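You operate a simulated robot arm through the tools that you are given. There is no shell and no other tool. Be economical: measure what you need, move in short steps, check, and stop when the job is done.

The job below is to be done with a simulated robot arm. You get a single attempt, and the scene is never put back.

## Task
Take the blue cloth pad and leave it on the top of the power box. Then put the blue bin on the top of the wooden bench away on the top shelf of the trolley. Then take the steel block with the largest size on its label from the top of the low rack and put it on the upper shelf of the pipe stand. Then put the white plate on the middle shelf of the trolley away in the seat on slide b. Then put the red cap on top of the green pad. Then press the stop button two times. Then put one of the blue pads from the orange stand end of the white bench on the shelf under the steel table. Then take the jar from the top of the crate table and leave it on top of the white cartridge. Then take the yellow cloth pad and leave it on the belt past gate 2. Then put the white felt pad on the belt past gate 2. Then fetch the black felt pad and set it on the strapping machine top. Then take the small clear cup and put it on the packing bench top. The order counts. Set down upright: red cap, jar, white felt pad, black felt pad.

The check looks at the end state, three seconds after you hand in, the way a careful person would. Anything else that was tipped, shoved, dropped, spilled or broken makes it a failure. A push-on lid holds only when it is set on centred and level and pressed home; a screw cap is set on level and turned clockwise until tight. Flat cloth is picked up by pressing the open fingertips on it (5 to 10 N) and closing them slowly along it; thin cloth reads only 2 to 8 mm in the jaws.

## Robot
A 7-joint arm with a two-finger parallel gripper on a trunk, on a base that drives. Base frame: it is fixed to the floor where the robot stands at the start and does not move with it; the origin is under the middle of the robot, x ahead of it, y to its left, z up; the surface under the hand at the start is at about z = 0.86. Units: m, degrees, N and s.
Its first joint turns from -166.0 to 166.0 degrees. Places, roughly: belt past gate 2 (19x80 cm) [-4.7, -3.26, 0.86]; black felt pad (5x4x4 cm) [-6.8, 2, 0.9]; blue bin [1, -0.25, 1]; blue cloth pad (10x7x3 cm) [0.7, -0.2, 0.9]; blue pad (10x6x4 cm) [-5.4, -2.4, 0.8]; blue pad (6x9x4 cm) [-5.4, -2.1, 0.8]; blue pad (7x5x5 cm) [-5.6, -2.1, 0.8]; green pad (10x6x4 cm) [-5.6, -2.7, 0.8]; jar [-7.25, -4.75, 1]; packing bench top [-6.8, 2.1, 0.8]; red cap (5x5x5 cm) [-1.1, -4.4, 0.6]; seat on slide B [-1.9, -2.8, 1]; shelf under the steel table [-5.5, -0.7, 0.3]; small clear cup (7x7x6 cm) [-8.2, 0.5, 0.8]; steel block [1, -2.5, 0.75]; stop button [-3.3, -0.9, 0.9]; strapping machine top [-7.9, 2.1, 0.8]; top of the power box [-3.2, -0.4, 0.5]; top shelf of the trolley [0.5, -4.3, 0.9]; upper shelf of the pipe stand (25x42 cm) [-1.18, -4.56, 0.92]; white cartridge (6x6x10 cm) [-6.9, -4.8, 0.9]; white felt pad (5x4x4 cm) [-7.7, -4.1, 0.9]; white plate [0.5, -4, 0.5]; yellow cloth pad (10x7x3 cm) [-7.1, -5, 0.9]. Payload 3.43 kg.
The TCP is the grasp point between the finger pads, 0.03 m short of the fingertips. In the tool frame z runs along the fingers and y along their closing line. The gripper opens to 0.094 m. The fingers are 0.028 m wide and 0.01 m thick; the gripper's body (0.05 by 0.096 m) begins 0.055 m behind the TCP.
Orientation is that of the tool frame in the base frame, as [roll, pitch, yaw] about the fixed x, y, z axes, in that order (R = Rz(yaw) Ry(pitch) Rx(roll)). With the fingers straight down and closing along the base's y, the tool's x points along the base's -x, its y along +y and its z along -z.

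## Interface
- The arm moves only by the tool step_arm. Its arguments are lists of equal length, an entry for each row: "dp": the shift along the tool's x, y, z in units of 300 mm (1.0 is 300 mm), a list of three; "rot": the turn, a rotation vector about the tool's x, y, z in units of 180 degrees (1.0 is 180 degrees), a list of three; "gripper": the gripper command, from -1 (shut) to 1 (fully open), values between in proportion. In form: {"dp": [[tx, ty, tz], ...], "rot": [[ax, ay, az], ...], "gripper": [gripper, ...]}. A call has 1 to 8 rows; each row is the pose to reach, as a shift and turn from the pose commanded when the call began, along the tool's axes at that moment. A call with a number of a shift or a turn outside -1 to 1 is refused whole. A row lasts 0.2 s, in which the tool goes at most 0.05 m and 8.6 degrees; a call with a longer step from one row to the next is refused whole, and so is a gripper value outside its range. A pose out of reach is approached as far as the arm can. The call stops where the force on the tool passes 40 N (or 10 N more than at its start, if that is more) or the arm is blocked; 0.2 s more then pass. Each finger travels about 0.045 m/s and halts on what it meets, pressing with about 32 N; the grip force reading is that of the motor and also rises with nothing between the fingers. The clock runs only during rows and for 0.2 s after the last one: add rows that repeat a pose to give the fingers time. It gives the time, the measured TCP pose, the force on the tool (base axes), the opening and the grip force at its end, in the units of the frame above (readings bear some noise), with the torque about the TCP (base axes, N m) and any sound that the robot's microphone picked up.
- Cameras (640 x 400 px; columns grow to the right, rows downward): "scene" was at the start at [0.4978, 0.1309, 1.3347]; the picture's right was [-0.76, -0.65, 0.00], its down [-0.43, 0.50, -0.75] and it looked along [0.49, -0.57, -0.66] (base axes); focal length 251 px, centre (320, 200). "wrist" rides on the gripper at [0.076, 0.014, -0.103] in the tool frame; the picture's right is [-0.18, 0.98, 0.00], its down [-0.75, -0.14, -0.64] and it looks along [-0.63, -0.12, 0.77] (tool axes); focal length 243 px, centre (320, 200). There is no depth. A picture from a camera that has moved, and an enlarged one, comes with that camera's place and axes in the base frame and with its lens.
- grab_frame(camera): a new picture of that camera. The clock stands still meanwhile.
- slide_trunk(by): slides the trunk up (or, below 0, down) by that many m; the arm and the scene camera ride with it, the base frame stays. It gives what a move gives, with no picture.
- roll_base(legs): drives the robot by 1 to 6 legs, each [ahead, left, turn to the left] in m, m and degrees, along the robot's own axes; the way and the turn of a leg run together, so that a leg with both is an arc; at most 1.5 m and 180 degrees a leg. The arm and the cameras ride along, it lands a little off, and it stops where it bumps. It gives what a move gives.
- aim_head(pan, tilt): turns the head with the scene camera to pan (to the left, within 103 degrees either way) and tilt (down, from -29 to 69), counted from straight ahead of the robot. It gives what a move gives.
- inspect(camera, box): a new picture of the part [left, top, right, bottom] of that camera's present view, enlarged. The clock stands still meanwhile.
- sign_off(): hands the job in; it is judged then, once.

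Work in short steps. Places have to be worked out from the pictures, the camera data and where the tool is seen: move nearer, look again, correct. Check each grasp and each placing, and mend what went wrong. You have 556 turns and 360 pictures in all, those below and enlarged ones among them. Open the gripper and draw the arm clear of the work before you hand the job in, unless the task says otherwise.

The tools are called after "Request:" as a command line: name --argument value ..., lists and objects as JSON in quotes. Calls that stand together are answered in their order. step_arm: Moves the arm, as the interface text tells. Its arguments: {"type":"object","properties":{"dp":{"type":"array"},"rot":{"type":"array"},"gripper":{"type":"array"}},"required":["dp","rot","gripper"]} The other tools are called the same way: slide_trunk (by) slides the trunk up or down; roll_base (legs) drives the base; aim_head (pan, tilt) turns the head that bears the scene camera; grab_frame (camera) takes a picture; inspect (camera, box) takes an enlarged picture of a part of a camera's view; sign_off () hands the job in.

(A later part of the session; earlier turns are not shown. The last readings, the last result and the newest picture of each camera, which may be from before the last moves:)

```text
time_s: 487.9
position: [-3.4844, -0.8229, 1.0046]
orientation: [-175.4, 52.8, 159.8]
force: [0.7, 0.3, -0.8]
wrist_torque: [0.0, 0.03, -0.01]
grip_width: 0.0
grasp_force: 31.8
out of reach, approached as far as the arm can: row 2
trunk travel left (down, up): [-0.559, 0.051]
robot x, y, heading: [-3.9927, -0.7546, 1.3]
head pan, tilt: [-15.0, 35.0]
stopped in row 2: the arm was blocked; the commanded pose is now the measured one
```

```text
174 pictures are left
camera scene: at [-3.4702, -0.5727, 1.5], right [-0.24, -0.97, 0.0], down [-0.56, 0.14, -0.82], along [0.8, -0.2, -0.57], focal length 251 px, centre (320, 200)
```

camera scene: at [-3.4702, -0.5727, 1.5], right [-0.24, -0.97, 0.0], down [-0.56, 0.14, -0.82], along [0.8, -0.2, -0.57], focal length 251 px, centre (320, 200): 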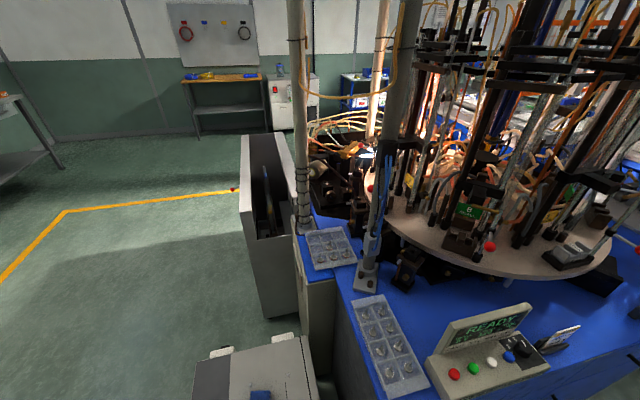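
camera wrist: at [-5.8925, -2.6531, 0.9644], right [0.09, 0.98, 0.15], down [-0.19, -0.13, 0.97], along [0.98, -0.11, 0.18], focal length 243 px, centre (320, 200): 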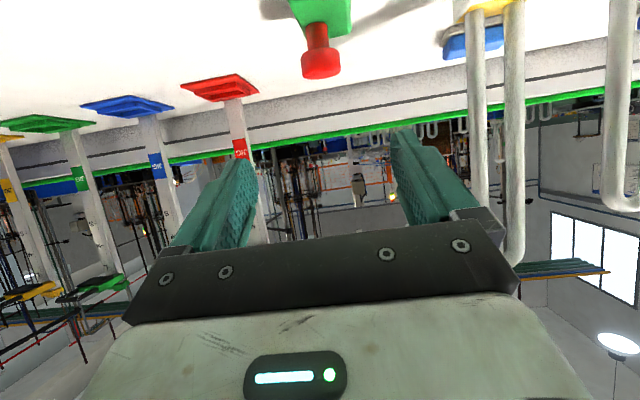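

The arm is folded too tightly here. I'll strafe back north to open space, extend, and reorient there.

Request:
roll_base --legs '[[0, 1.15, 0]]'

Request:
aim_head --pan -20 --tilt 60

Request:
grab_frame --camera "scene"

```text
time_s: 493.7
position: [-3.5092, 0.3264, 1.007]
orientation: [-175.5, 52.7, 159.9]
force: [-1.1, -0.3, 0.0]
wrist_torque: [-0.01, 0.0, 0.0]
grip_width: 0.0
grasp_force: 32.3
trunk travel left (down, up): [-0.559, 0.051]
robot x, y, heading: [-4.0176, 0.3904, 1.3]
head pan, tilt: [-15.0, 35.0]
```

```text
time_s: 494.6
position: [-3.5095, 0.3256, 1.006]
orientation: [-175.4, 52.8, 159.9]
force: [0.5, -0.1, 0.1]
wrist_torque: [0.03, -0.01, -0.02]
grip_width: 0.0
grasp_force: 32.2
trunk travel left (down, up): [-0.559, 0.051]
robot x, y, heading: [-4.0189, 0.3923, 1.3]
head pan, tilt: [-20.0, 60.0]
```

```text
173 pictures are left
camera scene: at [-3.5172, 0.5743, 1.4686], right [-0.32, -0.95, 0.0], down [-0.82, 0.28, -0.5], along [0.47, -0.16, -0.87], focal length 251 px, centre (320, 200)
```

scene: 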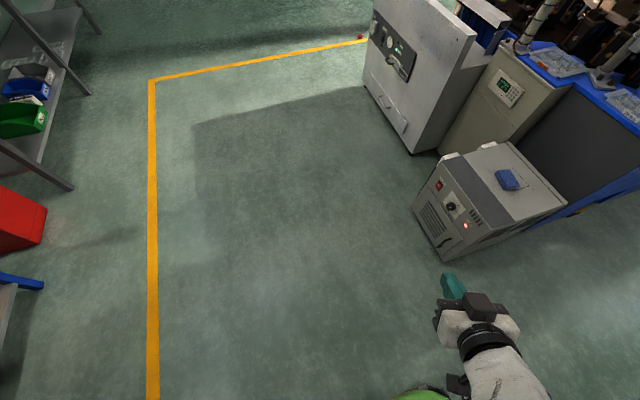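

Request:
step_arm --dp '[[-0.09, 0.055, 0.12], [-0.18, 0.11, 0.24], [-0.27, 0.165, 0.36], [-0.36, 0.22, 0.48], [-0.45, 0.275, 0.6], [-0.45, 0.275, 0.6]]' --rot '[[0, 0, 0], [0, 0, 0], [0, 0, 0], [0, 0, 0], [0, 0, 0], [0, 0, 0]]' --gripper '[-1, -1, -1, -1, -1, -1]'

Request:
step_arm --dp '[[0, 0, 0], [0, 0, 0], [0, 0, 0], [0, 0, 0], [0, 0, 0], [0, 0, 0], [0, 0, 0]]' --rot '[[0, 0.042, 0], [0, 0.084, 0], [0, 0.126, 0], [0, 0.168, 0], [0, 0.21, 0], [0, 0.252, 0], [0, 0.293, 0]]' --gripper '[-1, -1, -1, -1, -1, -1, -1]'

```text
time_s: 496.0
position: [-3.2698, 0.31, 1.0015]
orientation: [-175.4, 52.7, 159.9]
force: [-0.9, 0.2, 0.1]
wrist_torque: [-0.04, 0.02, 0.05]
grip_width: 0.0002
grasp_force: 32.3
trunk travel left (down, up): [-0.559, 0.051]
robot x, y, heading: [-4.0213, 0.3888, 1.4]
head pan, tilt: [-20.0, 60.0]
```

```text
time_s: 497.6
position: [-3.263, 0.3025, 1.0094]
orientation: [-176.4, 19.3, 157.1]
force: [0.8, -0.5, 0.1]
wrist_torque: [-0.01, 0.01, 0.01]
grip_width: 0.0
grasp_force: 32.3
out of reach, approached as far as the arm can: row 5, 6, 7
trunk travel left (down, up): [-0.559, 0.051]
robot x, y, heading: [-4.018, 0.3914, 1.4]
head pan, tilt: [-20.0, 60.0]
```

Request:
grab_frame --camera "scene"

Request:
step_arm --dp '[[0, 0, -0.1], [0, 0, -0.2], [0, 0, -0.3], [0, 0, -0.3]]' --rot '[[0, 0, -0.04], [0, 0, -0.08], [0, 0, -0.12], [0, 0, -0.12]]' --gripper '[-1, -1, -1, -1]'

```text
172 pictures are left
camera scene: at [-3.5171, 0.5743, 1.4685], right [-0.32, -0.95, 0.0], down [-0.82, 0.28, -0.5], along [0.47, -0.16, -0.87], focal length 251 px, centre (320, 200)
```

scene: 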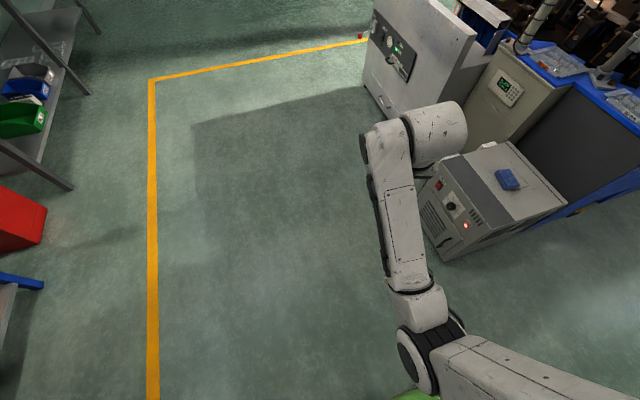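

```text
time_s: 498.6
position: [-3.288, 0.319, 1.0945]
orientation: [-169.3, 16.5, 179.6]
force: [-0.4, 0.0, 0.1]
wrist_torque: [0.01, 0.01, 0.03]
grip_width: 0.0003
grasp_force: 31.8
trunk travel left (down, up): [-0.559, 0.051]
robot x, y, heading: [-4.0201, 0.3889, 1.2]
head pan, tilt: [-20.0, 60.0]
```

The elbow is back in its usual side. I'll level the tool now.

Request:
step_arm --dp '[[0, 0, 0], [0, 0, 0], [0, 0, 0], [0, 0, 0]]' --rot '[[-0.02, 0.031, 0], [-0.04, 0.062, 0], [-0.0594, 0.0917, 0], [-0.0594, 0.0917, 0]]' --gripper '[-1, -1, -1, -1]'

```text
time_s: 499.6
position: [-3.2881, 0.3206, 1.0956]
orientation: [179.6, 0.1, 178.2]
force: [0.2, -0.1, -0.3]
wrist_torque: [0.01, -0.01, -0.01]
grip_width: 0.0
grasp_force: 32.6
trunk travel left (down, up): [-0.559, 0.051]
robot x, y, heading: [-4.0156, 0.3907, 1.4]
head pan, tilt: [-20.0, 60.0]
```

Vertical again. I'll strafe down so the hand is just north of the console, then check.

Request:
roll_base --legs '[[0, -0.9, -1.4]]'

Request:
grab_frame --camera "wrist"

Request:
aim_head --pan -20 --tilt 45

Request:
grab_frame --camera "scene"

```text
time_s: 504.3
position: [-3.2854, -0.6054, 1.0955]
orientation: [179.6, 0.2, 176.4]
force: [-0.3, 0.1, 0.8]
wrist_torque: [-0.03, -0.04, -0.02]
grip_width: 0.0
grasp_force: 32.3
trunk travel left (down, up): [-0.559, 0.051]
robot x, y, heading: [-4.0124, -0.5142, -0.6]
head pan, tilt: [-20.0, 60.0]
```

```text
171 pictures are left
camera wrist: at [-3.3589, -0.5875, 1.1974], right [0.25, 0.97, 0.01], down [0.74, -0.19, 0.64], along [0.62, -0.15, -0.77], focal length 243 px, centre (320, 200)
```

wrist: 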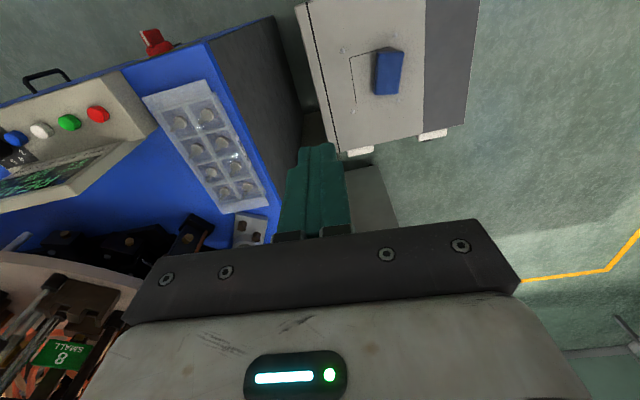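

```text
time_s: 505.1
position: [-3.2838, -0.6047, 1.0952]
orientation: [179.7, 0.2, 176.4]
force: [1.0, 1.4, 0.2]
wrist_torque: [0.03, 0.04, -0.02]
grip_width: 0.0003
grasp_force: 31.9
trunk travel left (down, up): [-0.559, 0.051]
robot x, y, heading: [-4.0138, -0.5116, -0.6]
head pan, tilt: [-20.0, 45.0]
```

```text
170 pictures are left
camera scene: at [-3.4917, -0.3493, 1.4879], right [-0.35, -0.94, 0.0], down [-0.66, 0.25, -0.71], along [0.66, -0.25, -0.71], focal length 251 px, centre (320, 200)
```

scene: 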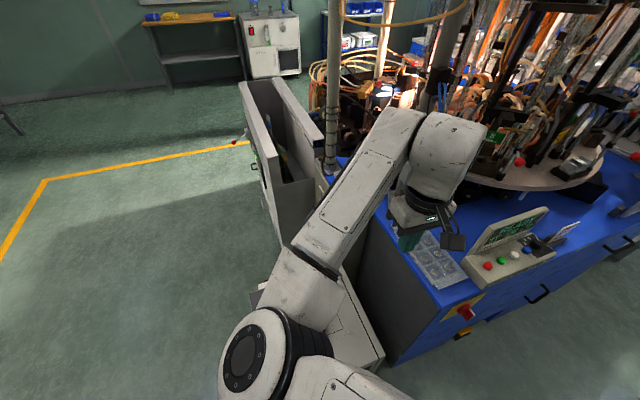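

The red STOP button is at about (-3.318, -0.898, 0.885). I'll move the hand to x=-3.318 and then strafe the base until it's above the button.

Request:
step_arm --dp '[[0.06, 0, 0], [0.113, 0, 0], [0.113, 0, 0]]' --rot '[[0, 0, 0], [0, 0, 0], [0, 0, 0]]' --gripper '[-1, -1, -1]'

Request:
roll_base --legs '[[0, -0.28, 0]]'

Request:
grab_frame --camera "wrist"

Request:
grab_frame --camera "scene"

```text
time_s: 505.9
position: [-3.3188, -0.603, 1.0962]
orientation: [179.5, 0.0, 176.4]
force: [0.0, 0.2, 0.6]
wrist_torque: [-0.05, 0.0, 0.02]
grip_width: 0.0
grasp_force: 32.1
trunk travel left (down, up): [-0.559, 0.051]
robot x, y, heading: [-4.0099, -0.5118, -0.3]
head pan, tilt: [-20.0, 45.0]
```

```text
time_s: 507.9
position: [-3.3206, -0.8811, 1.0949]
orientation: [179.6, 0.1, 176.3]
force: [-0.2, 0.0, -0.5]
wrist_torque: [-0.02, -0.03, 0.0]
grip_width: 0.0003
grasp_force: 31.6
trunk travel left (down, up): [-0.559, 0.051]
robot x, y, heading: [-4.0137, -0.787, -0.6]
head pan, tilt: [-20.0, 45.0]
```

```text
169 pictures are left
camera wrist: at [-3.3951, -0.8637, 1.1976], right [0.24, 0.97, 0.01], down [0.74, -0.19, 0.64], along [0.62, -0.15, -0.77], focal length 243 px, centre (320, 200)
```

wrist: 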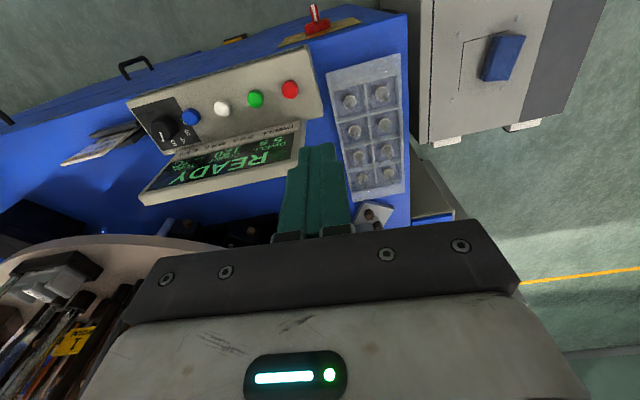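

```text
168 pictures are left
camera scene: at [-3.4941, -0.6277, 1.4879], right [-0.35, -0.94, 0.0], down [-0.66, 0.25, -0.71], along [0.66, -0.25, -0.71], focal length 251 px, centre (320, 200)
```

scene: 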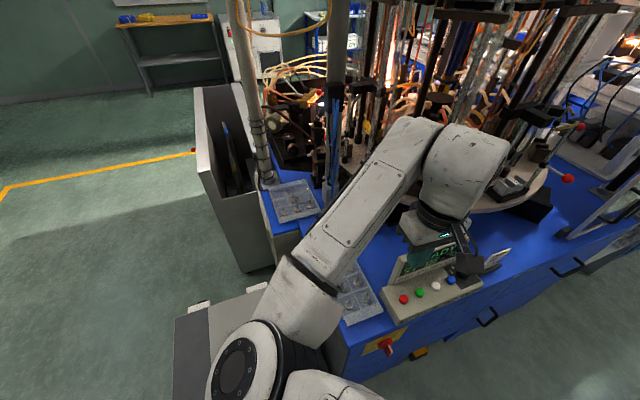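

The button resolves to about (-3.317, -0.919). I'll shift 38 mm, descend to just above, and check.

Request:
step_arm --dp '[[0, -0.127, 0], [-0.01, -0.127, 0.15], [-0.01, -0.127, 0.3], [-0.01, -0.127, 0.42], [-0.01, -0.127, 0.48]]' --rot '[[0, 0, 0], [0, 0, 0], [0, 0, 0], [0, 0, 0], [0, 0, 0]]' --gripper '[-1, -1, -1, -1, -1]'

Request:
grab_frame --camera "wrist"

Request:
inspect --camera "scene" --box '[340, 220, 500, 340]'

```text
time_s: 509.1
position: [-3.3194, -0.9189, 0.9508]
orientation: [179.6, 0.2, 176.5]
force: [-0.2, 0.4, -0.8]
wrist_torque: [-0.01, 0.02, 0.0]
grip_width: 0.0001
grasp_force: 31.9
trunk travel left (down, up): [-0.559, 0.051]
robot x, y, heading: [-4.0157, -0.79, -0.2]
head pan, tilt: [-20.0, 45.0]
```

```text
167 pictures are left
camera wrist: at [-3.3942, -0.9006, 1.0535], right [0.25, 0.97, 0.01], down [0.74, -0.19, 0.64], along [0.62, -0.15, -0.77], focal length 243 px, centre (320, 200)
```

wrist: 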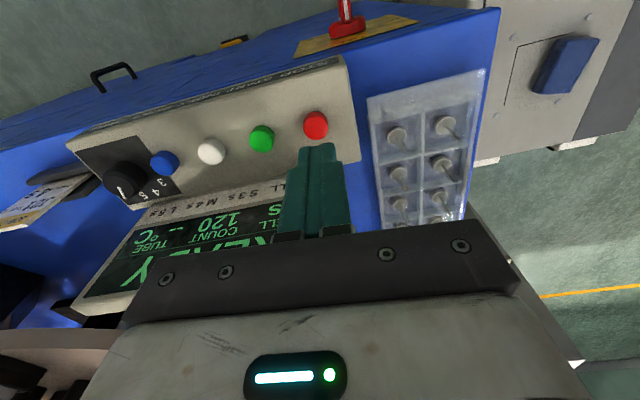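

```text
3.33 times, centred on (420, 280) of scene
camera zoom: at [-3.4941, -0.6279, 1.488], right [-0.35, -0.94, 0.0], down [-0.66, 0.25, -0.71], along [0.66, -0.25, -0.71], focal length 837 px, centre (-13, -67)
```

zoom: 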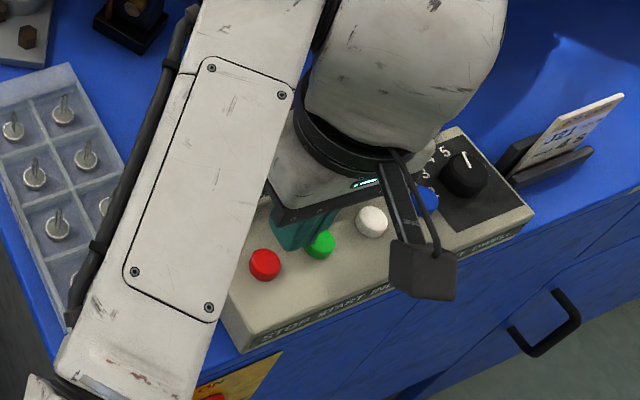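

Aligned over the red button, but the screen behind is close to the gripper. I'll tilt the hand 12° back toward the robot and shift slightly before pressing.

Request:
step_arm --dp '[[0.02, 0, 0], [0.033, 0, 0], [0.033, 0, 0]]' --rot '[[0, -0.035, 0], [0, -0.067, 0], [0, -0.067, 0]]' --gripper '[-1, -1, -1]'

Request:
inspect --camera "wrist" --box '[200, 60, 440, 240]'

```text
time_s: 509.9
position: [-3.3295, -0.9184, 0.9516]
orientation: [179.6, 12.3, 176.3]
force: [-0.6, 0.3, 0.0]
wrist_torque: [0.03, 0.02, -0.03]
grip_width: 0.0
grasp_force: 31.8
trunk travel left (down, up): [-0.559, 0.051]
robot x, y, heading: [-4.0128, -0.7909, -0.5]
head pan, tilt: [-20.0, 45.0]
```

```text
2.22 times, centred on (320, 150) of wrist
camera zoom: at [-3.424, -0.8989, 1.0353], right [0.24, 0.97, 0.05], down [0.59, -0.18, 0.79], along [0.77, -0.16, -0.62], focal length 539 px, centre (320, 311)
```

zoom: 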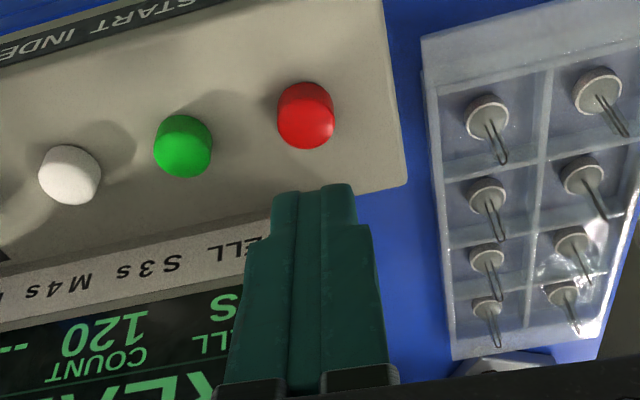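

The button is slightly nearer the robot than the tool axis. I'll correct 14 mm and then press down until the force rises.

Request:
step_arm --dp '[[0.046, 0, 0], [0.046, 0, 0.05], [0.046, 0, 0.09], [0.046, 0, 0.11]]' --rot '[[0, 0, 0], [0, 0, 0], [0, 0, 0], [0, 0, 0]]' --gripper '[-1, -1, -1, -1]'

Request:
inspect --camera "wrist" --box '[200, 60, 440, 240]'

```text
time_s: 510.9
position: [-3.3342, -0.9189, 0.9162]
orientation: [179.5, 12.2, 176.2]
force: [-0.2, 0.2, -0.6]
wrist_torque: [0.03, 0.02, 0.01]
grip_width: 0.0003
grasp_force: 31.5
trunk travel left (down, up): [-0.559, 0.051]
robot x, y, heading: [-4.0155, -0.7927, -0.5]
head pan, tilt: [-20.0, 45.0]
```

```text
2.22 times, centred on (320, 150) of wrist
camera zoom: at [-3.4297, -0.8982, 0.9998], right [0.24, 0.97, 0.05], down [0.59, -0.18, 0.79], along [0.77, -0.16, -0.62], focal length 539 px, centre (320, 311)
```

zoom: 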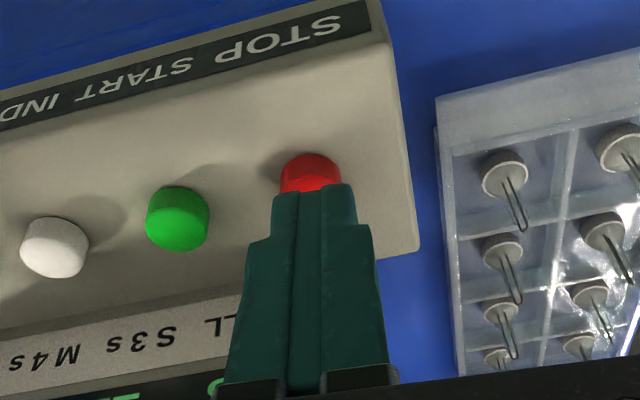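

Request:
step_arm --dp '[[0.02, 0, 0.01], [0.02, 0, 0.02], [0.02, 0, 0.03], [0.02, 0, 0.04], [0.02, 0, 0.05], [0.02, 0, 0.06], [0.02, 0, 0.07], [0.02, 0, 0.08]]' --rot '[[0, 0, 0], [0, 0, 0], [0, 0, 0], [0, 0, 0], [0, 0, 0], [0, 0, 0], [0, 0, 0], [0, 0, 0]]' --gripper '[-1, -1, -1, -1, -1, -1, -1, -1]'

Request:
grab_frame --camera "scene"

```text
time_s: 512.6
position: [-3.3369, -0.9183, 0.8918]
orientation: [179.6, 12.3, 176.4]
force: [0.5, 0.1, -0.3]
wrist_torque: [-0.03, -0.01, 0.0]
grip_width: 0.0002
grasp_force: 31.7
trunk travel left (down, up): [-0.559, 0.051]
robot x, y, heading: [-4.0168, -0.7887, -0.5]
head pan, tilt: [-20.0, 45.0]
```

```text
163 pictures are left
camera scene: at [-3.4941, -0.6278, 1.488], right [-0.35, -0.94, 0.0], down [-0.66, 0.25, -0.71], along [0.66, -0.25, -0.71], focal length 251 px, centre (320, 200)
```

scene: 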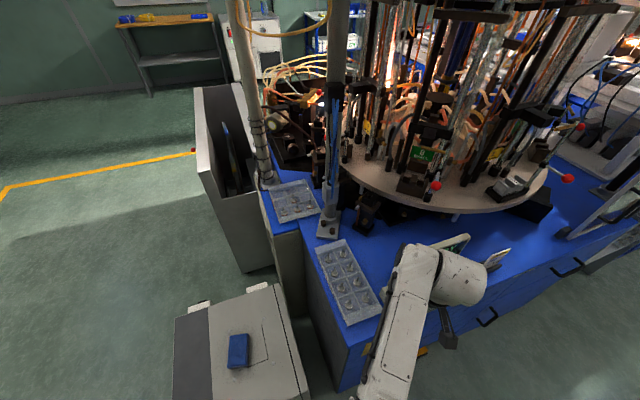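

No contact yet, so I'll continue down.

Request:
step_arm --dp '[[0, 0, 0.01], [0, 0, 0.02], [0, 0, 0.03], [0, 0, 0.04], [0, 0, 0.05], [0, 0, 0.06]]' --rot '[[0, 0, 0], [0, 0, 0], [0, 0, 0], [0, 0, 0], [0, 0, 0], [0, 0, 0]]' --gripper '[-1, -1, -1, -1, -1, -1]'

Request:
inspect --camera "wrist" --box '[200, 60, 440, 240]'

```text
time_s: 514.1
position: [-3.3344, -0.9178, 0.8774]
orientation: [179.9, 12.2, 176.3]
force: [-9.6, 4.5, 21.3]
wrist_torque: [0.1, 0.07, 0.05]
grip_width: 0.0002
grasp_force: 32.5
trunk travel left (down, up): [-0.559, 0.051]
robot x, y, heading: [-4.0125, -0.7904, -0.4]
head pan, tilt: [-20.0, 45.0]
heard: click
stopped in row 6: the force on the tool passed its limit at 42 N (the readings are from after the stop); the commanded pose is now the measured one
```

```text
2.22 times, centred on (320, 150) of wrist
camera zoom: at [-3.4283, -0.8979, 0.9609], right [0.24, 0.97, 0.04], down [0.59, -0.18, 0.79], along [0.77, -0.17, -0.61], focal length 539 px, centre (320, 311)
```

zoom: 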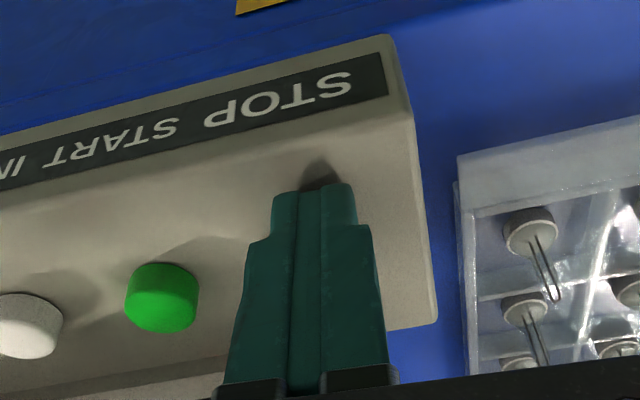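

A click was heard, so that's press one. I'll lift off, pause, then press again.

Request:
step_arm --dp '[[0, 0, -0.03], [0, 0, -0.07], [0, 0, -0.07], [0, 0, -0.07], [0, 0, -0.07]]' --rot '[[0, 0, 0], [0, 0, 0], [0, 0, 0], [0, 0, 0], [0, 0, 0]]' --gripper '[-1, -1, -1, -1, -1]'

Request:
step_arm --dp '[[0, 0, 0.03], [0, 0, 0.045], [0, 0, 0.055], [0, 0, 0.065], [0, 0, 0.075], [0, 0, 0.085]]' --rot '[[0, 0, 0], [0, 0, 0], [0, 0, 0], [0, 0, 0], [0, 0, 0], [0, 0, 0]]' --gripper '[-1, -1, -1, -1, -1, -1]'

```text
time_s: 515.3
position: [-3.3358, -0.918, 0.8958]
orientation: [179.8, 12.3, 176.4]
force: [0.4, -0.2, -1.2]
wrist_torque: [0.03, -0.03, -0.01]
grip_width: 0.0
grasp_force: 32.2
trunk travel left (down, up): [-0.559, 0.051]
robot x, y, heading: [-4.0157, -0.79, -0.7]
head pan, tilt: [-20.0, 45.0]
```

```text
time_s: 516.6
position: [-3.3347, -0.918, 0.8786]
orientation: [179.9, 12.3, 176.3]
force: [-9.5, 4.1, 21.3]
wrist_torque: [0.07, 0.03, 0.04]
grip_width: 0.0
grasp_force: 31.2
trunk travel left (down, up): [-0.559, 0.051]
robot x, y, heading: [-4.0159, -0.7927, -0.4]
head pan, tilt: [-20.0, 45.0]
heard: click
stopped in row 6: the force on the tool passed its limit at 46 N (the readings are from after the stop); the commanded pose is now the measured one
```

Two presses are done. I'll lift away, straighten the hand and head back to the white bench for a blue pad.

Request:
step_arm --dp '[[0, 0, -0.1], [0, 0, -0.25], [0, 0, -0.4], [0, 0, -0.55], [0, 0, -0.7]]' --rot '[[0, 0, 0], [0, 0, 0], [0, 0.03, 0], [0, 0.067, 0], [0, 0.067, 0]]' --gripper '[-1, -1, -1, -1, -1]'

Request:
roll_base --legs '[[0, 1.35, 0.5], [-1.4, 0, 0], [-1.35, 0, 0]]'

```text
time_s: 517.8
position: [-3.3764, -0.9153, 1.0813]
orientation: [180.0, 0.2, 176.4]
force: [0.1, -0.3, 0.1]
wrist_torque: [-0.02, 0.02, 0.0]
grip_width: 0.0
grasp_force: 32.3
trunk travel left (down, up): [-0.559, 0.051]
robot x, y, heading: [-4.0151, -0.7877, -0.7]
head pan, tilt: [-20.0, 45.0]
```

```text
time_s: 537.4
position: [-6.1204, 0.4121, 1.0813]
orientation: [-180.0, 0.1, 177.1]
force: [-0.2, -0.5, 0.3]
wrist_torque: [-0.01, -0.02, 0.0]
grip_width: 0.0
grasp_force: 32.0
trunk travel left (down, up): [-0.559, 0.051]
robot x, y, heading: [-6.7597, 0.5283, 0.4]
head pan, tilt: [-20.0, 45.0]
```

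Request:
roll_base --legs '[[0, -1.3, 0], [0, -1.27, 0]]'

Request:
aim_head --pan 10 --tilt 35

Request:
grab_frame --camera "scene"

```text
time_s: 550.0
position: [-6.1184, -2.1649, 1.08]
orientation: [-180.0, 0.2, 176.4]
force: [0.6, -0.7, -0.7]
wrist_torque: [-0.02, 0.02, -0.02]
grip_width: 0.0
grasp_force: 32.3
trunk travel left (down, up): [-0.559, 0.051]
robot x, y, heading: [-6.755, -2.0405, -0.5]
head pan, tilt: [-20.0, 45.0]
```

```text
time_s: 550.9
position: [-6.1172, -2.1644, 1.0799]
orientation: [179.9, 0.2, 176.5]
force: [0.3, -0.3, -0.6]
wrist_torque: [-0.01, -0.01, 0.0]
grip_width: 0.0002
grasp_force: 31.6
trunk travel left (down, up): [-0.559, 0.051]
robot x, y, heading: [-6.7566, -2.0417, -0.1]
head pan, tilt: [10.0, 35.0]
```

```text
161 pictures are left
camera scene: at [-6.225, -1.8327, 1.5027], right [0.17, -0.99, 0.0], down [-0.57, -0.1, -0.82], along [0.81, 0.14, -0.57], focal length 251 px, centre (320, 200)
```

scene: 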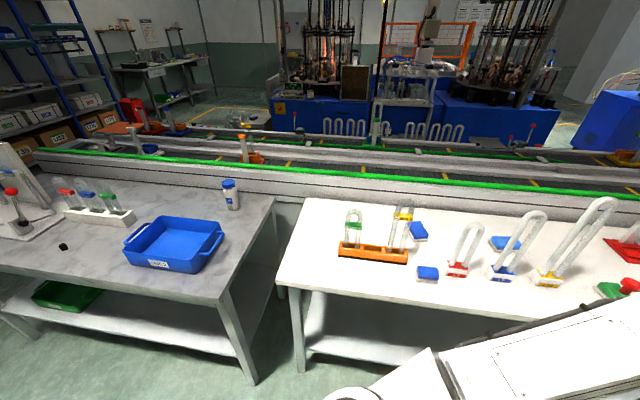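

I'll drive closer to the near blue pad beside the orange stand.

Request:
roll_base --legs '[[0.4, 0.02, 0]]'

Request:
aim_head --pan -15 --tilt 50

Request:
grab_frame --camera "scene"

Request:
grab_frame --camera "wrist"

```text
time_s: 553.4
position: [-5.7153, -2.1482, 1.0803]
orientation: [180.0, 0.2, 176.3]
force: [0.1, -0.1, 0.1]
wrist_torque: [0.01, 0.0, -0.01]
grip_width: 0.0001
grasp_force: 32.4
trunk travel left (down, up): [-0.559, 0.051]
robot x, y, heading: [-6.3527, -2.0213, -0.4]
head pan, tilt: [10.0, 35.0]
```

```text
time_s: 554.3
position: [-5.7163, -2.147, 1.08]
orientation: [179.8, 0.3, 176.2]
force: [0.0, 0.0, -0.1]
wrist_torque: [0.01, -0.01, -0.02]
grip_width: 0.0
grasp_force: 31.8
trunk travel left (down, up): [-0.559, 0.051]
robot x, y, heading: [-6.3566, -2.0213, -0.3]
head pan, tilt: [-15.0, 50.0]
```

```text
160 pictures are left
camera scene: at [-5.8351, -1.8515, 1.4811], right [-0.27, -0.96, 0.0], down [-0.74, 0.2, -0.64], along [0.62, -0.17, -0.77], focal length 251 px, centre (320, 200)
```

scene: 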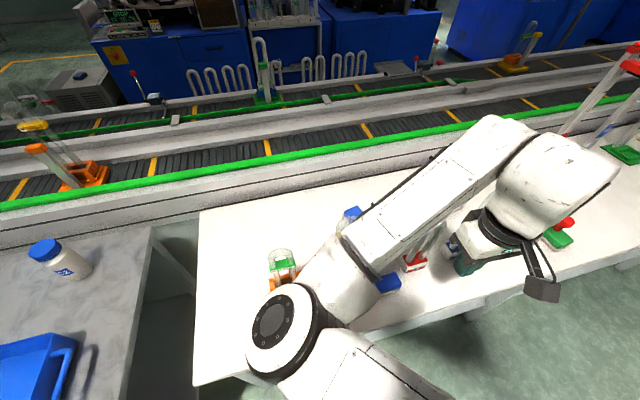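

```text
159 pictures are left
camera wrist: at [-5.7906, -2.1281, 1.1824], right [0.25, 0.97, 0.0], down [0.74, -0.19, 0.64], along [0.63, -0.16, -0.76], focal length 243 px, centre (320, 200)
```

wrist: 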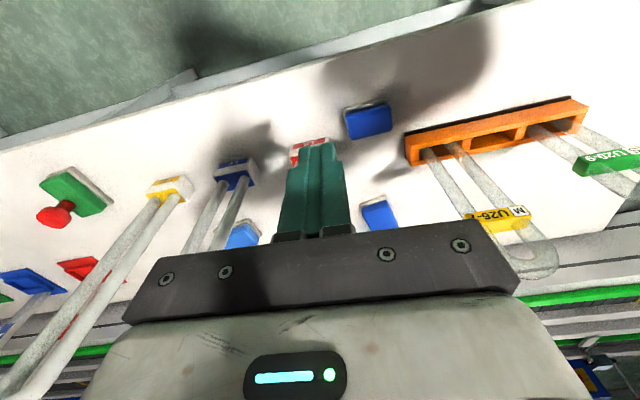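

The elbow would come too near the orange stand here. I'll back off 0.15 m and stretch the arm instead, so the elbow stays over the floor.

Request:
roll_base --legs '[[-0.16, 0, 0]]'

Request:
step_arm --dp '[[-0.15, 0.03, 0], [-0.3, 0.06, 0], [-0.45, 0.09, 0], [-0.6, 0.12, 0], [-0.75, 0.15, 0], [-0.83, 0.16, 0], [-0.83, 0.16, 0]]' --rot '[[0, 0, 0], [0, 0, 0], [0, 0, -0.01], [0, 0, -0.02], [0, 0, -0.02], [0, 0, -0.02], [0, 0, -0.02]]' --gripper '[0, 0.5, 1, 1, 1, 1, 1]'

Request:
grab_frame --camera "scene"

Request:
grab_frame --camera "wrist"

```text
time_s: 555.7
position: [-5.8751, -2.1455, 1.0801]
orientation: [-180.0, 0.2, 176.4]
force: [0.1, -0.3, 0.4]
wrist_torque: [-0.02, 0.02, 0.02]
grip_width: 0.0
grasp_force: 32.0
trunk travel left (down, up): [-0.559, 0.051]
robot x, y, heading: [-6.513, -2.024, -0.7]
head pan, tilt: [-15.0, 50.0]
```

```text
time_s: 557.3
position: [-5.6244, -2.114, 1.0822]
orientation: [180.0, 0.2, 180.0]
force: [-0.5, -0.2, 0.1]
wrist_torque: [0.02, 0.02, 0.0]
grip_width: 0.0943
grasp_force: 0.1
trunk travel left (down, up): [-0.559, 0.051]
robot x, y, heading: [-6.513, -2.022, -0.7]
head pan, tilt: [-15.0, 50.0]
```

```text
158 pictures are left
camera scene: at [-5.9948, -1.8505, 1.481], right [-0.27, -0.96, 0.0], down [-0.74, 0.2, -0.64], along [0.62, -0.17, -0.77], focal length 251 px, centre (320, 200)
```

scene: 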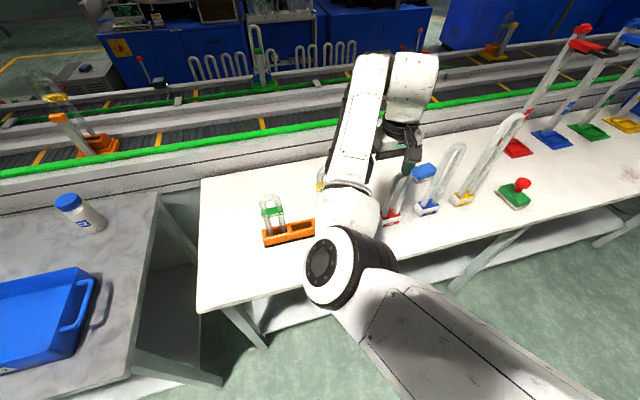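

```text
157 pictures are left
camera wrist: at [-5.6999, -2.0996, 1.1835], right [0.19, 0.98, 0.0], down [0.75, -0.14, 0.64], along [0.63, -0.12, -0.76], focal length 243 px, centre (320, 200)
```

wrist: 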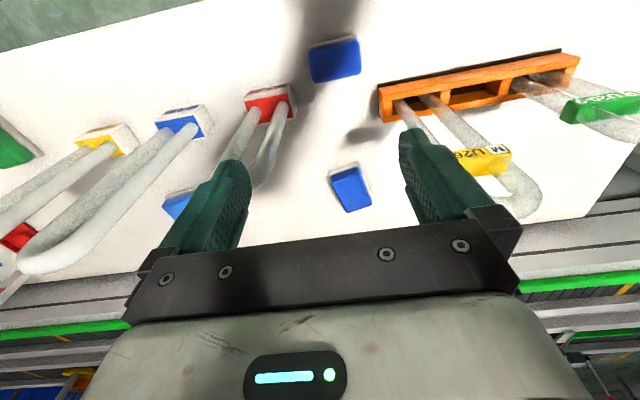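

The pad resolves to (-5.638, -2.094) with top z≈0.85, long axis ~85°. I'll position above it, narrow the fingers slightly, and descend partway.

Request:
step_arm --dp '[[0.05, 0.07, 0.05], [0.05, 0.07, 0.2], [0.05, 0.07, 0.35], [0.05, 0.07, 0.5], [0.05, 0.07, 0.6], [0.05, 0.07, 0.6]]' --rot '[[0, 0, 0.012], [0, 0, 0.025], [0, 0, 0.025], [0, 0, 0.025], [0, 0, 0.025], [0, 0, 0.025]]' --gripper '[0.85, 0.85, 0.85, 0.85, 0.85, 0.85]'

Request:
grab_frame --camera "wrist"

Request:
grab_frame --camera "scene"

```text
time_s: 558.7
position: [-5.6396, -2.094, 0.9015]
orientation: [179.9, 0.1, 175.4]
force: [-0.3, -0.4, 0.5]
wrist_torque: [-0.02, 0.02, -0.01]
grip_width: 0.0868
grasp_force: 0.1
trunk travel left (down, up): [-0.559, 0.051]
robot x, y, heading: [-6.5116, -2.0206, -0.2]
head pan, tilt: [-15.0, 50.0]
```

```text
156 pictures are left
camera wrist: at [-5.7133, -2.0732, 1.0036], right [0.26, 0.96, 0.0], down [0.74, -0.2, 0.64], along [0.62, -0.17, -0.76], focal length 243 px, centre (320, 200)
```

wrist: 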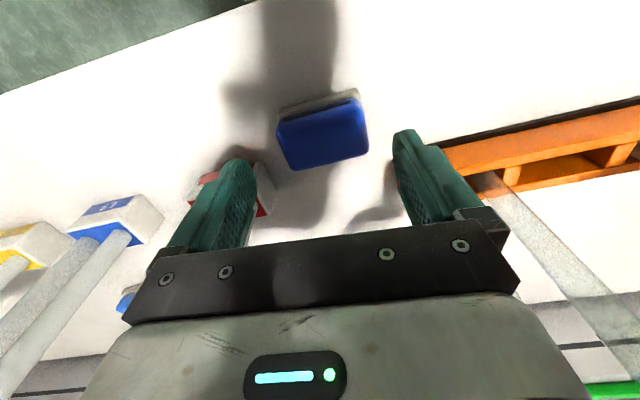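

```text
155 pictures are left
camera scene: at [-5.9948, -1.8505, 1.481], right [-0.27, -0.96, 0.0], down [-0.74, 0.2, -0.64], along [0.62, -0.17, -0.77], focal length 251 px, centre (320, 200)
```

scene: 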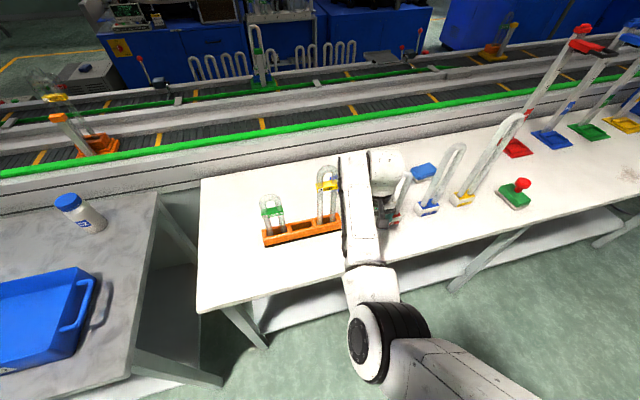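

Refined: pad centre (-5.631, -2.094), top z≈0.823. I'll correct slightly, descend to the grasp height and close.

Request:
step_arm --dp '[[-0.027, 0, 0.08], [-0.027, 0, 0.16], [-0.027, 0, 0.22], [-0.027, 0, 0.26], [-0.027, 0, 0.28]]' --rot '[[0, 0, -0.022], [0, 0, -0.022], [0, 0, -0.022], [0, 0, -0.022], [0, 0, -0.022]]' --gripper '[0.85, 0.85, 0.85, 0.85, 0.85]'

Request:
grab_frame --camera "wrist"

```text
time_s: 559.8
position: [-5.6308, -2.095, 0.8301]
orientation: [-179.9, 0.1, 179.5]
force: [-16.4, 0.9, 23.9]
wrist_torque: [1.17, 0.8, 0.83]
grip_width: 0.0873
grasp_force: 0.7
trunk travel left (down, up): [-0.559, 0.051]
robot x, y, heading: [-6.5143, -2.0211, -0.6]
head pan, tilt: [-15.0, 50.0]
stopped in row 5: the force on the tool passed its limit at 49 N (the readings are from after the stop); the commanded pose is now the measured one
```

```text
154 pictures are left
camera wrist: at [-5.7054, -2.0795, 0.932], right [0.19, 0.98, 0.0], down [0.75, -0.15, 0.64], along [0.63, -0.12, -0.77], focal length 243 px, centre (320, 200)
```

wrist: 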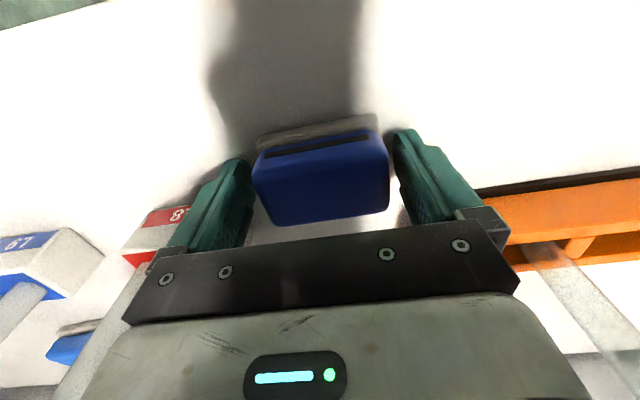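

The fingertips have reached the bench, with the pad between them. I'll rise 4 mm and close.

Request:
step_arm --dp '[[0, 0, -0.013], [0, 0, -0.013], [0, 0, -0.013], [0, 0, -0.013], [0, 0, -0.013], [0, 0, -0.013]]' --rot '[[0, 0, 0], [0, 0, 0], [0, 0, 0], [0, 0, 0], [0, 0, 0], [0, 0, 0]]' --gripper '[0.85, 0.6, 0.4, 0.2, 0.1, 0.1]'

Request:
step_arm --dp '[[0, 0, -0.05], [0, 0, -0.15], [0, 0, -0.3], [0, 0, -0.45], [0, 0, -0.6], [0, 0, -0.75]]' --rot '[[0, 0, 0], [0, 0, 0], [0, 0, 0], [0, 0, 0], [0, 0, 0], [0, 0, 0]]' --gripper '[0.1, 0.1, 0.1, 0.1, 0.1, 0.1]'

Request:
grab_frame --camera "wrist"

```text
time_s: 561.2
position: [-5.6282, -2.0945, 0.8312]
orientation: [-179.9, 0.2, 179.4]
force: [0.2, -0.7, 1.0]
wrist_torque: [0.01, 0.0, -0.01]
grip_width: 0.0698
grasp_force: 32.3
trunk travel left (down, up): [-0.559, 0.051]
robot x, y, heading: [-6.5144, -2.0215, -0.4]
head pan, tilt: [-15.0, 50.0]
```

```text
time_s: 562.6
position: [-5.6295, -2.096, 1.0561]
orientation: [179.9, 0.1, 179.5]
force: [-0.2, -0.8, -0.6]
wrist_torque: [0.0, 0.02, 0.03]
grip_width: 0.0698
grasp_force: 32.1
trunk travel left (down, up): [-0.559, 0.051]
robot x, y, heading: [-6.5139, -2.0213, -0.7]
head pan, tilt: [-15.0, 50.0]
```

```text
153 pictures are left
camera wrist: at [-5.7054, -2.0799, 1.1583], right [0.19, 0.98, 0.0], down [0.75, -0.15, 0.64], along [0.63, -0.12, -0.77], focal length 243 px, centre (320, 200)
```

wrist: 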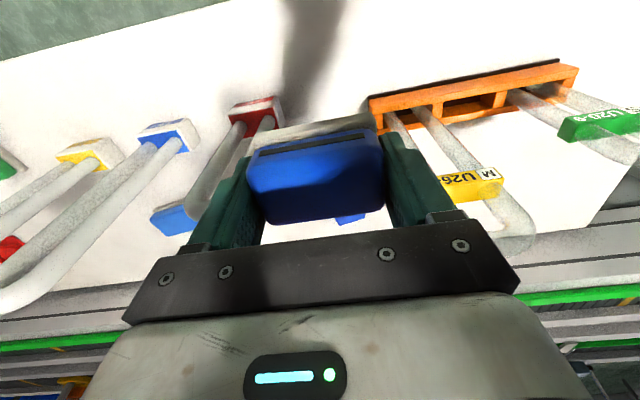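

The pad is held (70 mm). Now I'll go to the steel table: back off, strafe left, and look at the shelf below.

Request:
roll_base --legs '[[-0.25, 0, 0], [0, 1.1, 0]]'

Request:
slide_trunk --by -0.4

Request:
aim_head --pan 0 --tilt 30

Request:
grab_frame --camera "scene"

```text
time_s: 569.6
position: [-5.8654, -0.9924, 1.0553]
orientation: [180.0, 0.3, 178.9]
force: [-0.6, 0.6, -0.3]
wrist_torque: [-0.03, -0.01, -0.01]
grip_width: 0.0696
grasp_force: 31.7
trunk travel left (down, up): [-0.559, 0.051]
robot x, y, heading: [-6.7502, -0.9092, -0.9]
head pan, tilt: [-15.0, 50.0]
```

```text
time_s: 572.4
position: [-5.8651, -0.9928, 0.7391]
orientation: [-179.7, 1.0, 178.9]
force: [-8.5, 0.4, 13.3]
wrist_torque: [0.18, -1.06, 0.15]
grip_width: 0.0693
grasp_force: 31.9
trunk travel left (down, up): [-0.233, 0.377]
robot x, y, heading: [-6.7484, -0.9108, -0.8]
head pan, tilt: [-15.0, 50.0]
stopped: the force on the tool passed its limit at 56 N (the readings are from after the stop); the commanded pose is now the measured one
```

```text
time_s: 573.3
position: [-5.864, -0.9938, 0.7387]
orientation: [-179.8, 1.0, 178.9]
force: [-8.1, 0.5, 21.2]
wrist_torque: [0.31, -1.42, 0.16]
grip_width: 0.0697
grasp_force: 31.6
trunk travel left (down, up): [-0.233, 0.377]
robot x, y, heading: [-6.751, -0.9115, -0.9]
head pan, tilt: [0.0, 30.0]
```

```text
152 pictures are left
camera scene: at [-6.2143, -0.7257, 1.1858], right [-0.02, -1.0, 0.0], down [-0.5, 0.01, -0.87], along [0.87, -0.01, -0.5], focal length 251 px, centre (320, 200)
```

scene: 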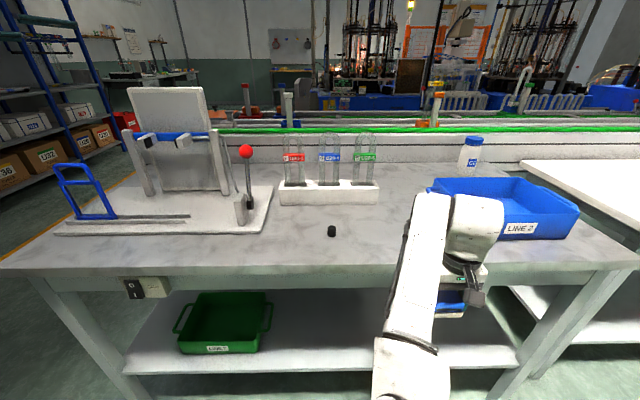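

The palm caught the table's front edge. I'll raise a little, back the base 0.12 m, then continue lowering.

Request:
slide_trunk --by 0.06

Request:
roll_base --legs '[[-0.12, 0, 0.9]]'

Request:
grab_frame --camera "scene"

```text
time_s: 574.3
position: [-5.8649, -0.9928, 0.7972]
orientation: [-179.7, 0.9, 178.9]
force: [-0.4, 0.2, -1.6]
wrist_torque: [0.03, 0.03, 0.0]
grip_width: 0.0696
grasp_force: 31.5
trunk travel left (down, up): [-0.293, 0.317]
robot x, y, heading: [-6.749, -0.9132, -1.1]
head pan, tilt: [0.0, 30.0]
```

```text
time_s: 575.5
position: [-5.9865, -0.978, 0.7976]
orientation: [-179.7, 1.0, 179.8]
force: [0.7, 0.0, -0.8]
wrist_torque: [-0.01, -0.01, 0.0]
grip_width: 0.0691
grasp_force: 32.1
trunk travel left (down, up): [-0.293, 0.317]
robot x, y, heading: [-6.8703, -0.9059, -0.2]
head pan, tilt: [0.0, 30.0]
```

```text
151 pictures are left
camera scene: at [-6.3388, -0.7161, 1.2452], right [0.0, -1.0, 0.0], down [-0.5, 0.0, -0.87], along [0.87, 0.0, -0.5], focal length 251 px, centre (320, 200)
```

scene: 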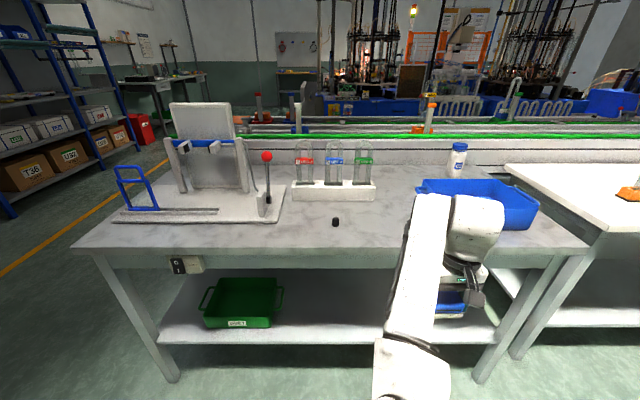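

Nothing on the table moved. The shelf is at z≈0.3, with free space at y≈-0.98. I'll lower fully in front of the table first.

Request:
slide_trunk --by -0.29

Request:
grab_frame --camera "scene"

```text
time_s: 578.4
position: [-5.9857, -0.9771, 0.5074]
orientation: [-179.6, 0.9, 179.8]
force: [-0.1, 0.8, -0.1]
wrist_torque: [0.04, 0.04, 0.0]
grip_width: 0.0697
grasp_force: 32.0
trunk travel left (down, up): [-0.003, 0.607]
robot x, y, heading: [-6.8711, -0.9113, 0.1]
head pan, tilt: [0.0, 30.0]
```

```text
150 pictures are left
camera scene: at [-6.339, -0.7161, 0.9553], right [0.0, -1.0, 0.0], down [-0.5, 0.0, -0.87], along [0.87, 0.0, -0.5], focal length 251 px, centre (320, 200)
```

scene: 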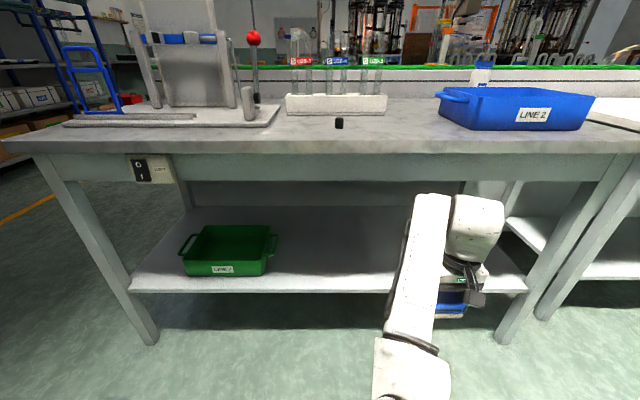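

The apron's underside is at z≈0.70. I'll lower the arm so the wrist top passes below it.

Request:
step_arm --dp '[[0, 0, 0.1], [0, 0, 0.2], [0, 0, 0.3], [0, 0, 0.4], [0, 0, 0.42]]' --rot '[[0, 0.005, 0], [0, 0.005, 0], [0, 0.005, 0], [0, 0.005, 0], [0, 0.005, 0]]' --gripper '[0.1, 0.1, 0.1, 0.1, 0.1]'

Request:
grab_frame --camera "scene"

```text
time_s: 579.6
position: [-5.9845, -0.9787, 0.3816]
orientation: [-179.7, 0.0, 179.8]
force: [0.6, -0.1, 0.3]
wrist_torque: [0.0, 0.01, 0.01]
grip_width: 0.0695
grasp_force: 32.4
trunk travel left (down, up): [-0.003, 0.607]
robot x, y, heading: [-6.8681, -0.9122, -0.0]
head pan, tilt: [0.0, 30.0]
```

```text
149 pictures are left
camera scene: at [-6.339, -0.7161, 0.9553], right [0.0, -1.0, 0.0], down [-0.5, 0.0, -0.87], along [0.87, 0.0, -0.5], focal length 251 px, centre (320, 200)
```

scene: 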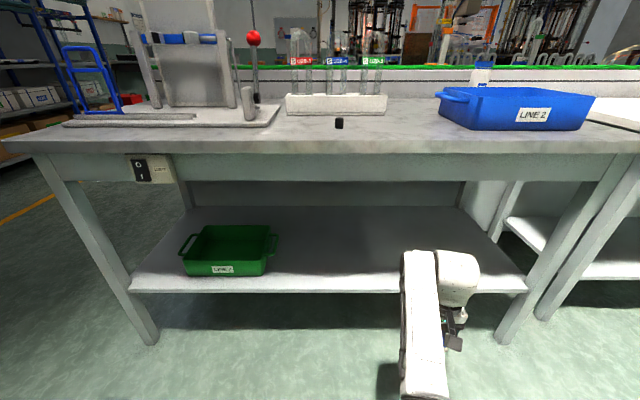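

Request:
roll_base --legs '[[0.29, 0, 0]]'

Request:
grab_frame --camera "scene"

Request:
grab_frame --camera "wrist"

```text
time_s: 581.6
position: [-5.6902, -0.978, 0.3827]
orientation: [-179.8, 0.1, 179.9]
force: [-0.4, -0.5, -1.3]
wrist_torque: [0.0, -0.03, 0.01]
grip_width: 0.0697
grasp_force: 32.1
trunk travel left (down, up): [-0.003, 0.607]
robot x, y, heading: [-6.5763, -0.9117, 0.1]
head pan, tilt: [0.0, 30.0]
```

```text
148 pictures are left
camera scene: at [-6.046, -0.715, 0.9553], right [0.0, -1.0, 0.0], down [-0.5, 0.0, -0.87], along [0.87, 0.0, -0.5], focal length 251 px, centre (320, 200)
```

scene: 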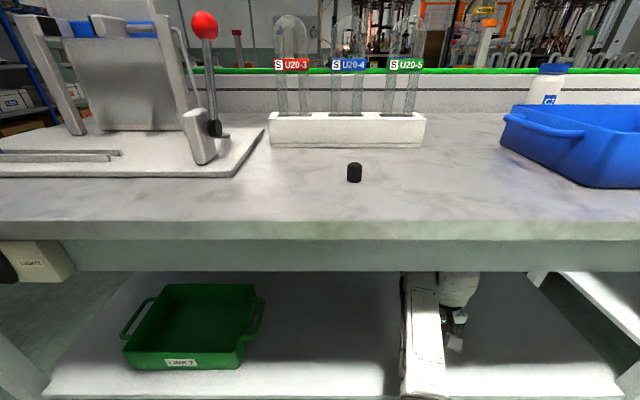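

```text
147 pictures are left
camera wrist: at [-5.7663, -0.9625, 0.484], right [0.19, 0.98, -0.01], down [0.75, -0.14, 0.64], along [0.63, -0.12, -0.77], focal length 243 px, centre (320, 200)
```

wrist: 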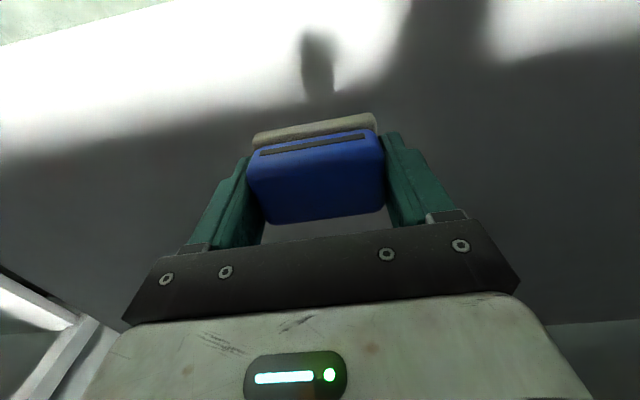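

The pad is over the shelf, inside the front edge. I'll lower to contact.

Request:
step_arm --dp '[[0, 0, 0.08], [0, 0, 0.12], [0, 0, 0.14], [0, 0, 0.155], [0, 0, 0.165], [0, 0, 0.175], [0, 0, 0.185], [0, 0, 0.195]]' --rot '[[0, 0, 0], [0, 0, 0], [0, 0, 0], [0, 0, 0], [0, 0, 0], [0, 0, 0], [0, 0, 0], [0, 0, 0]]' --gripper '[0.1, 0.1, 0.1, 0.1, 0.1, 0.1, 0.1, 0.1]'

```text
time_s: 583.4
position: [-5.6912, -0.9774, 0.3295]
orientation: [-179.6, -0.1, -179.9]
force: [-12.5, -0.2, 18.9]
wrist_torque: [0.78, 0.18, 0.55]
grip_width: 0.0696
grasp_force: 32.0
trunk travel left (down, up): [-0.003, 0.607]
robot x, y, heading: [-6.5817, -0.9139, -0.1]
head pan, tilt: [0.0, 30.0]
stopped in row 8: the force on the tool passed its limit at 46 N (the readings are from after the stop); the commanded pose is now the measured one
```

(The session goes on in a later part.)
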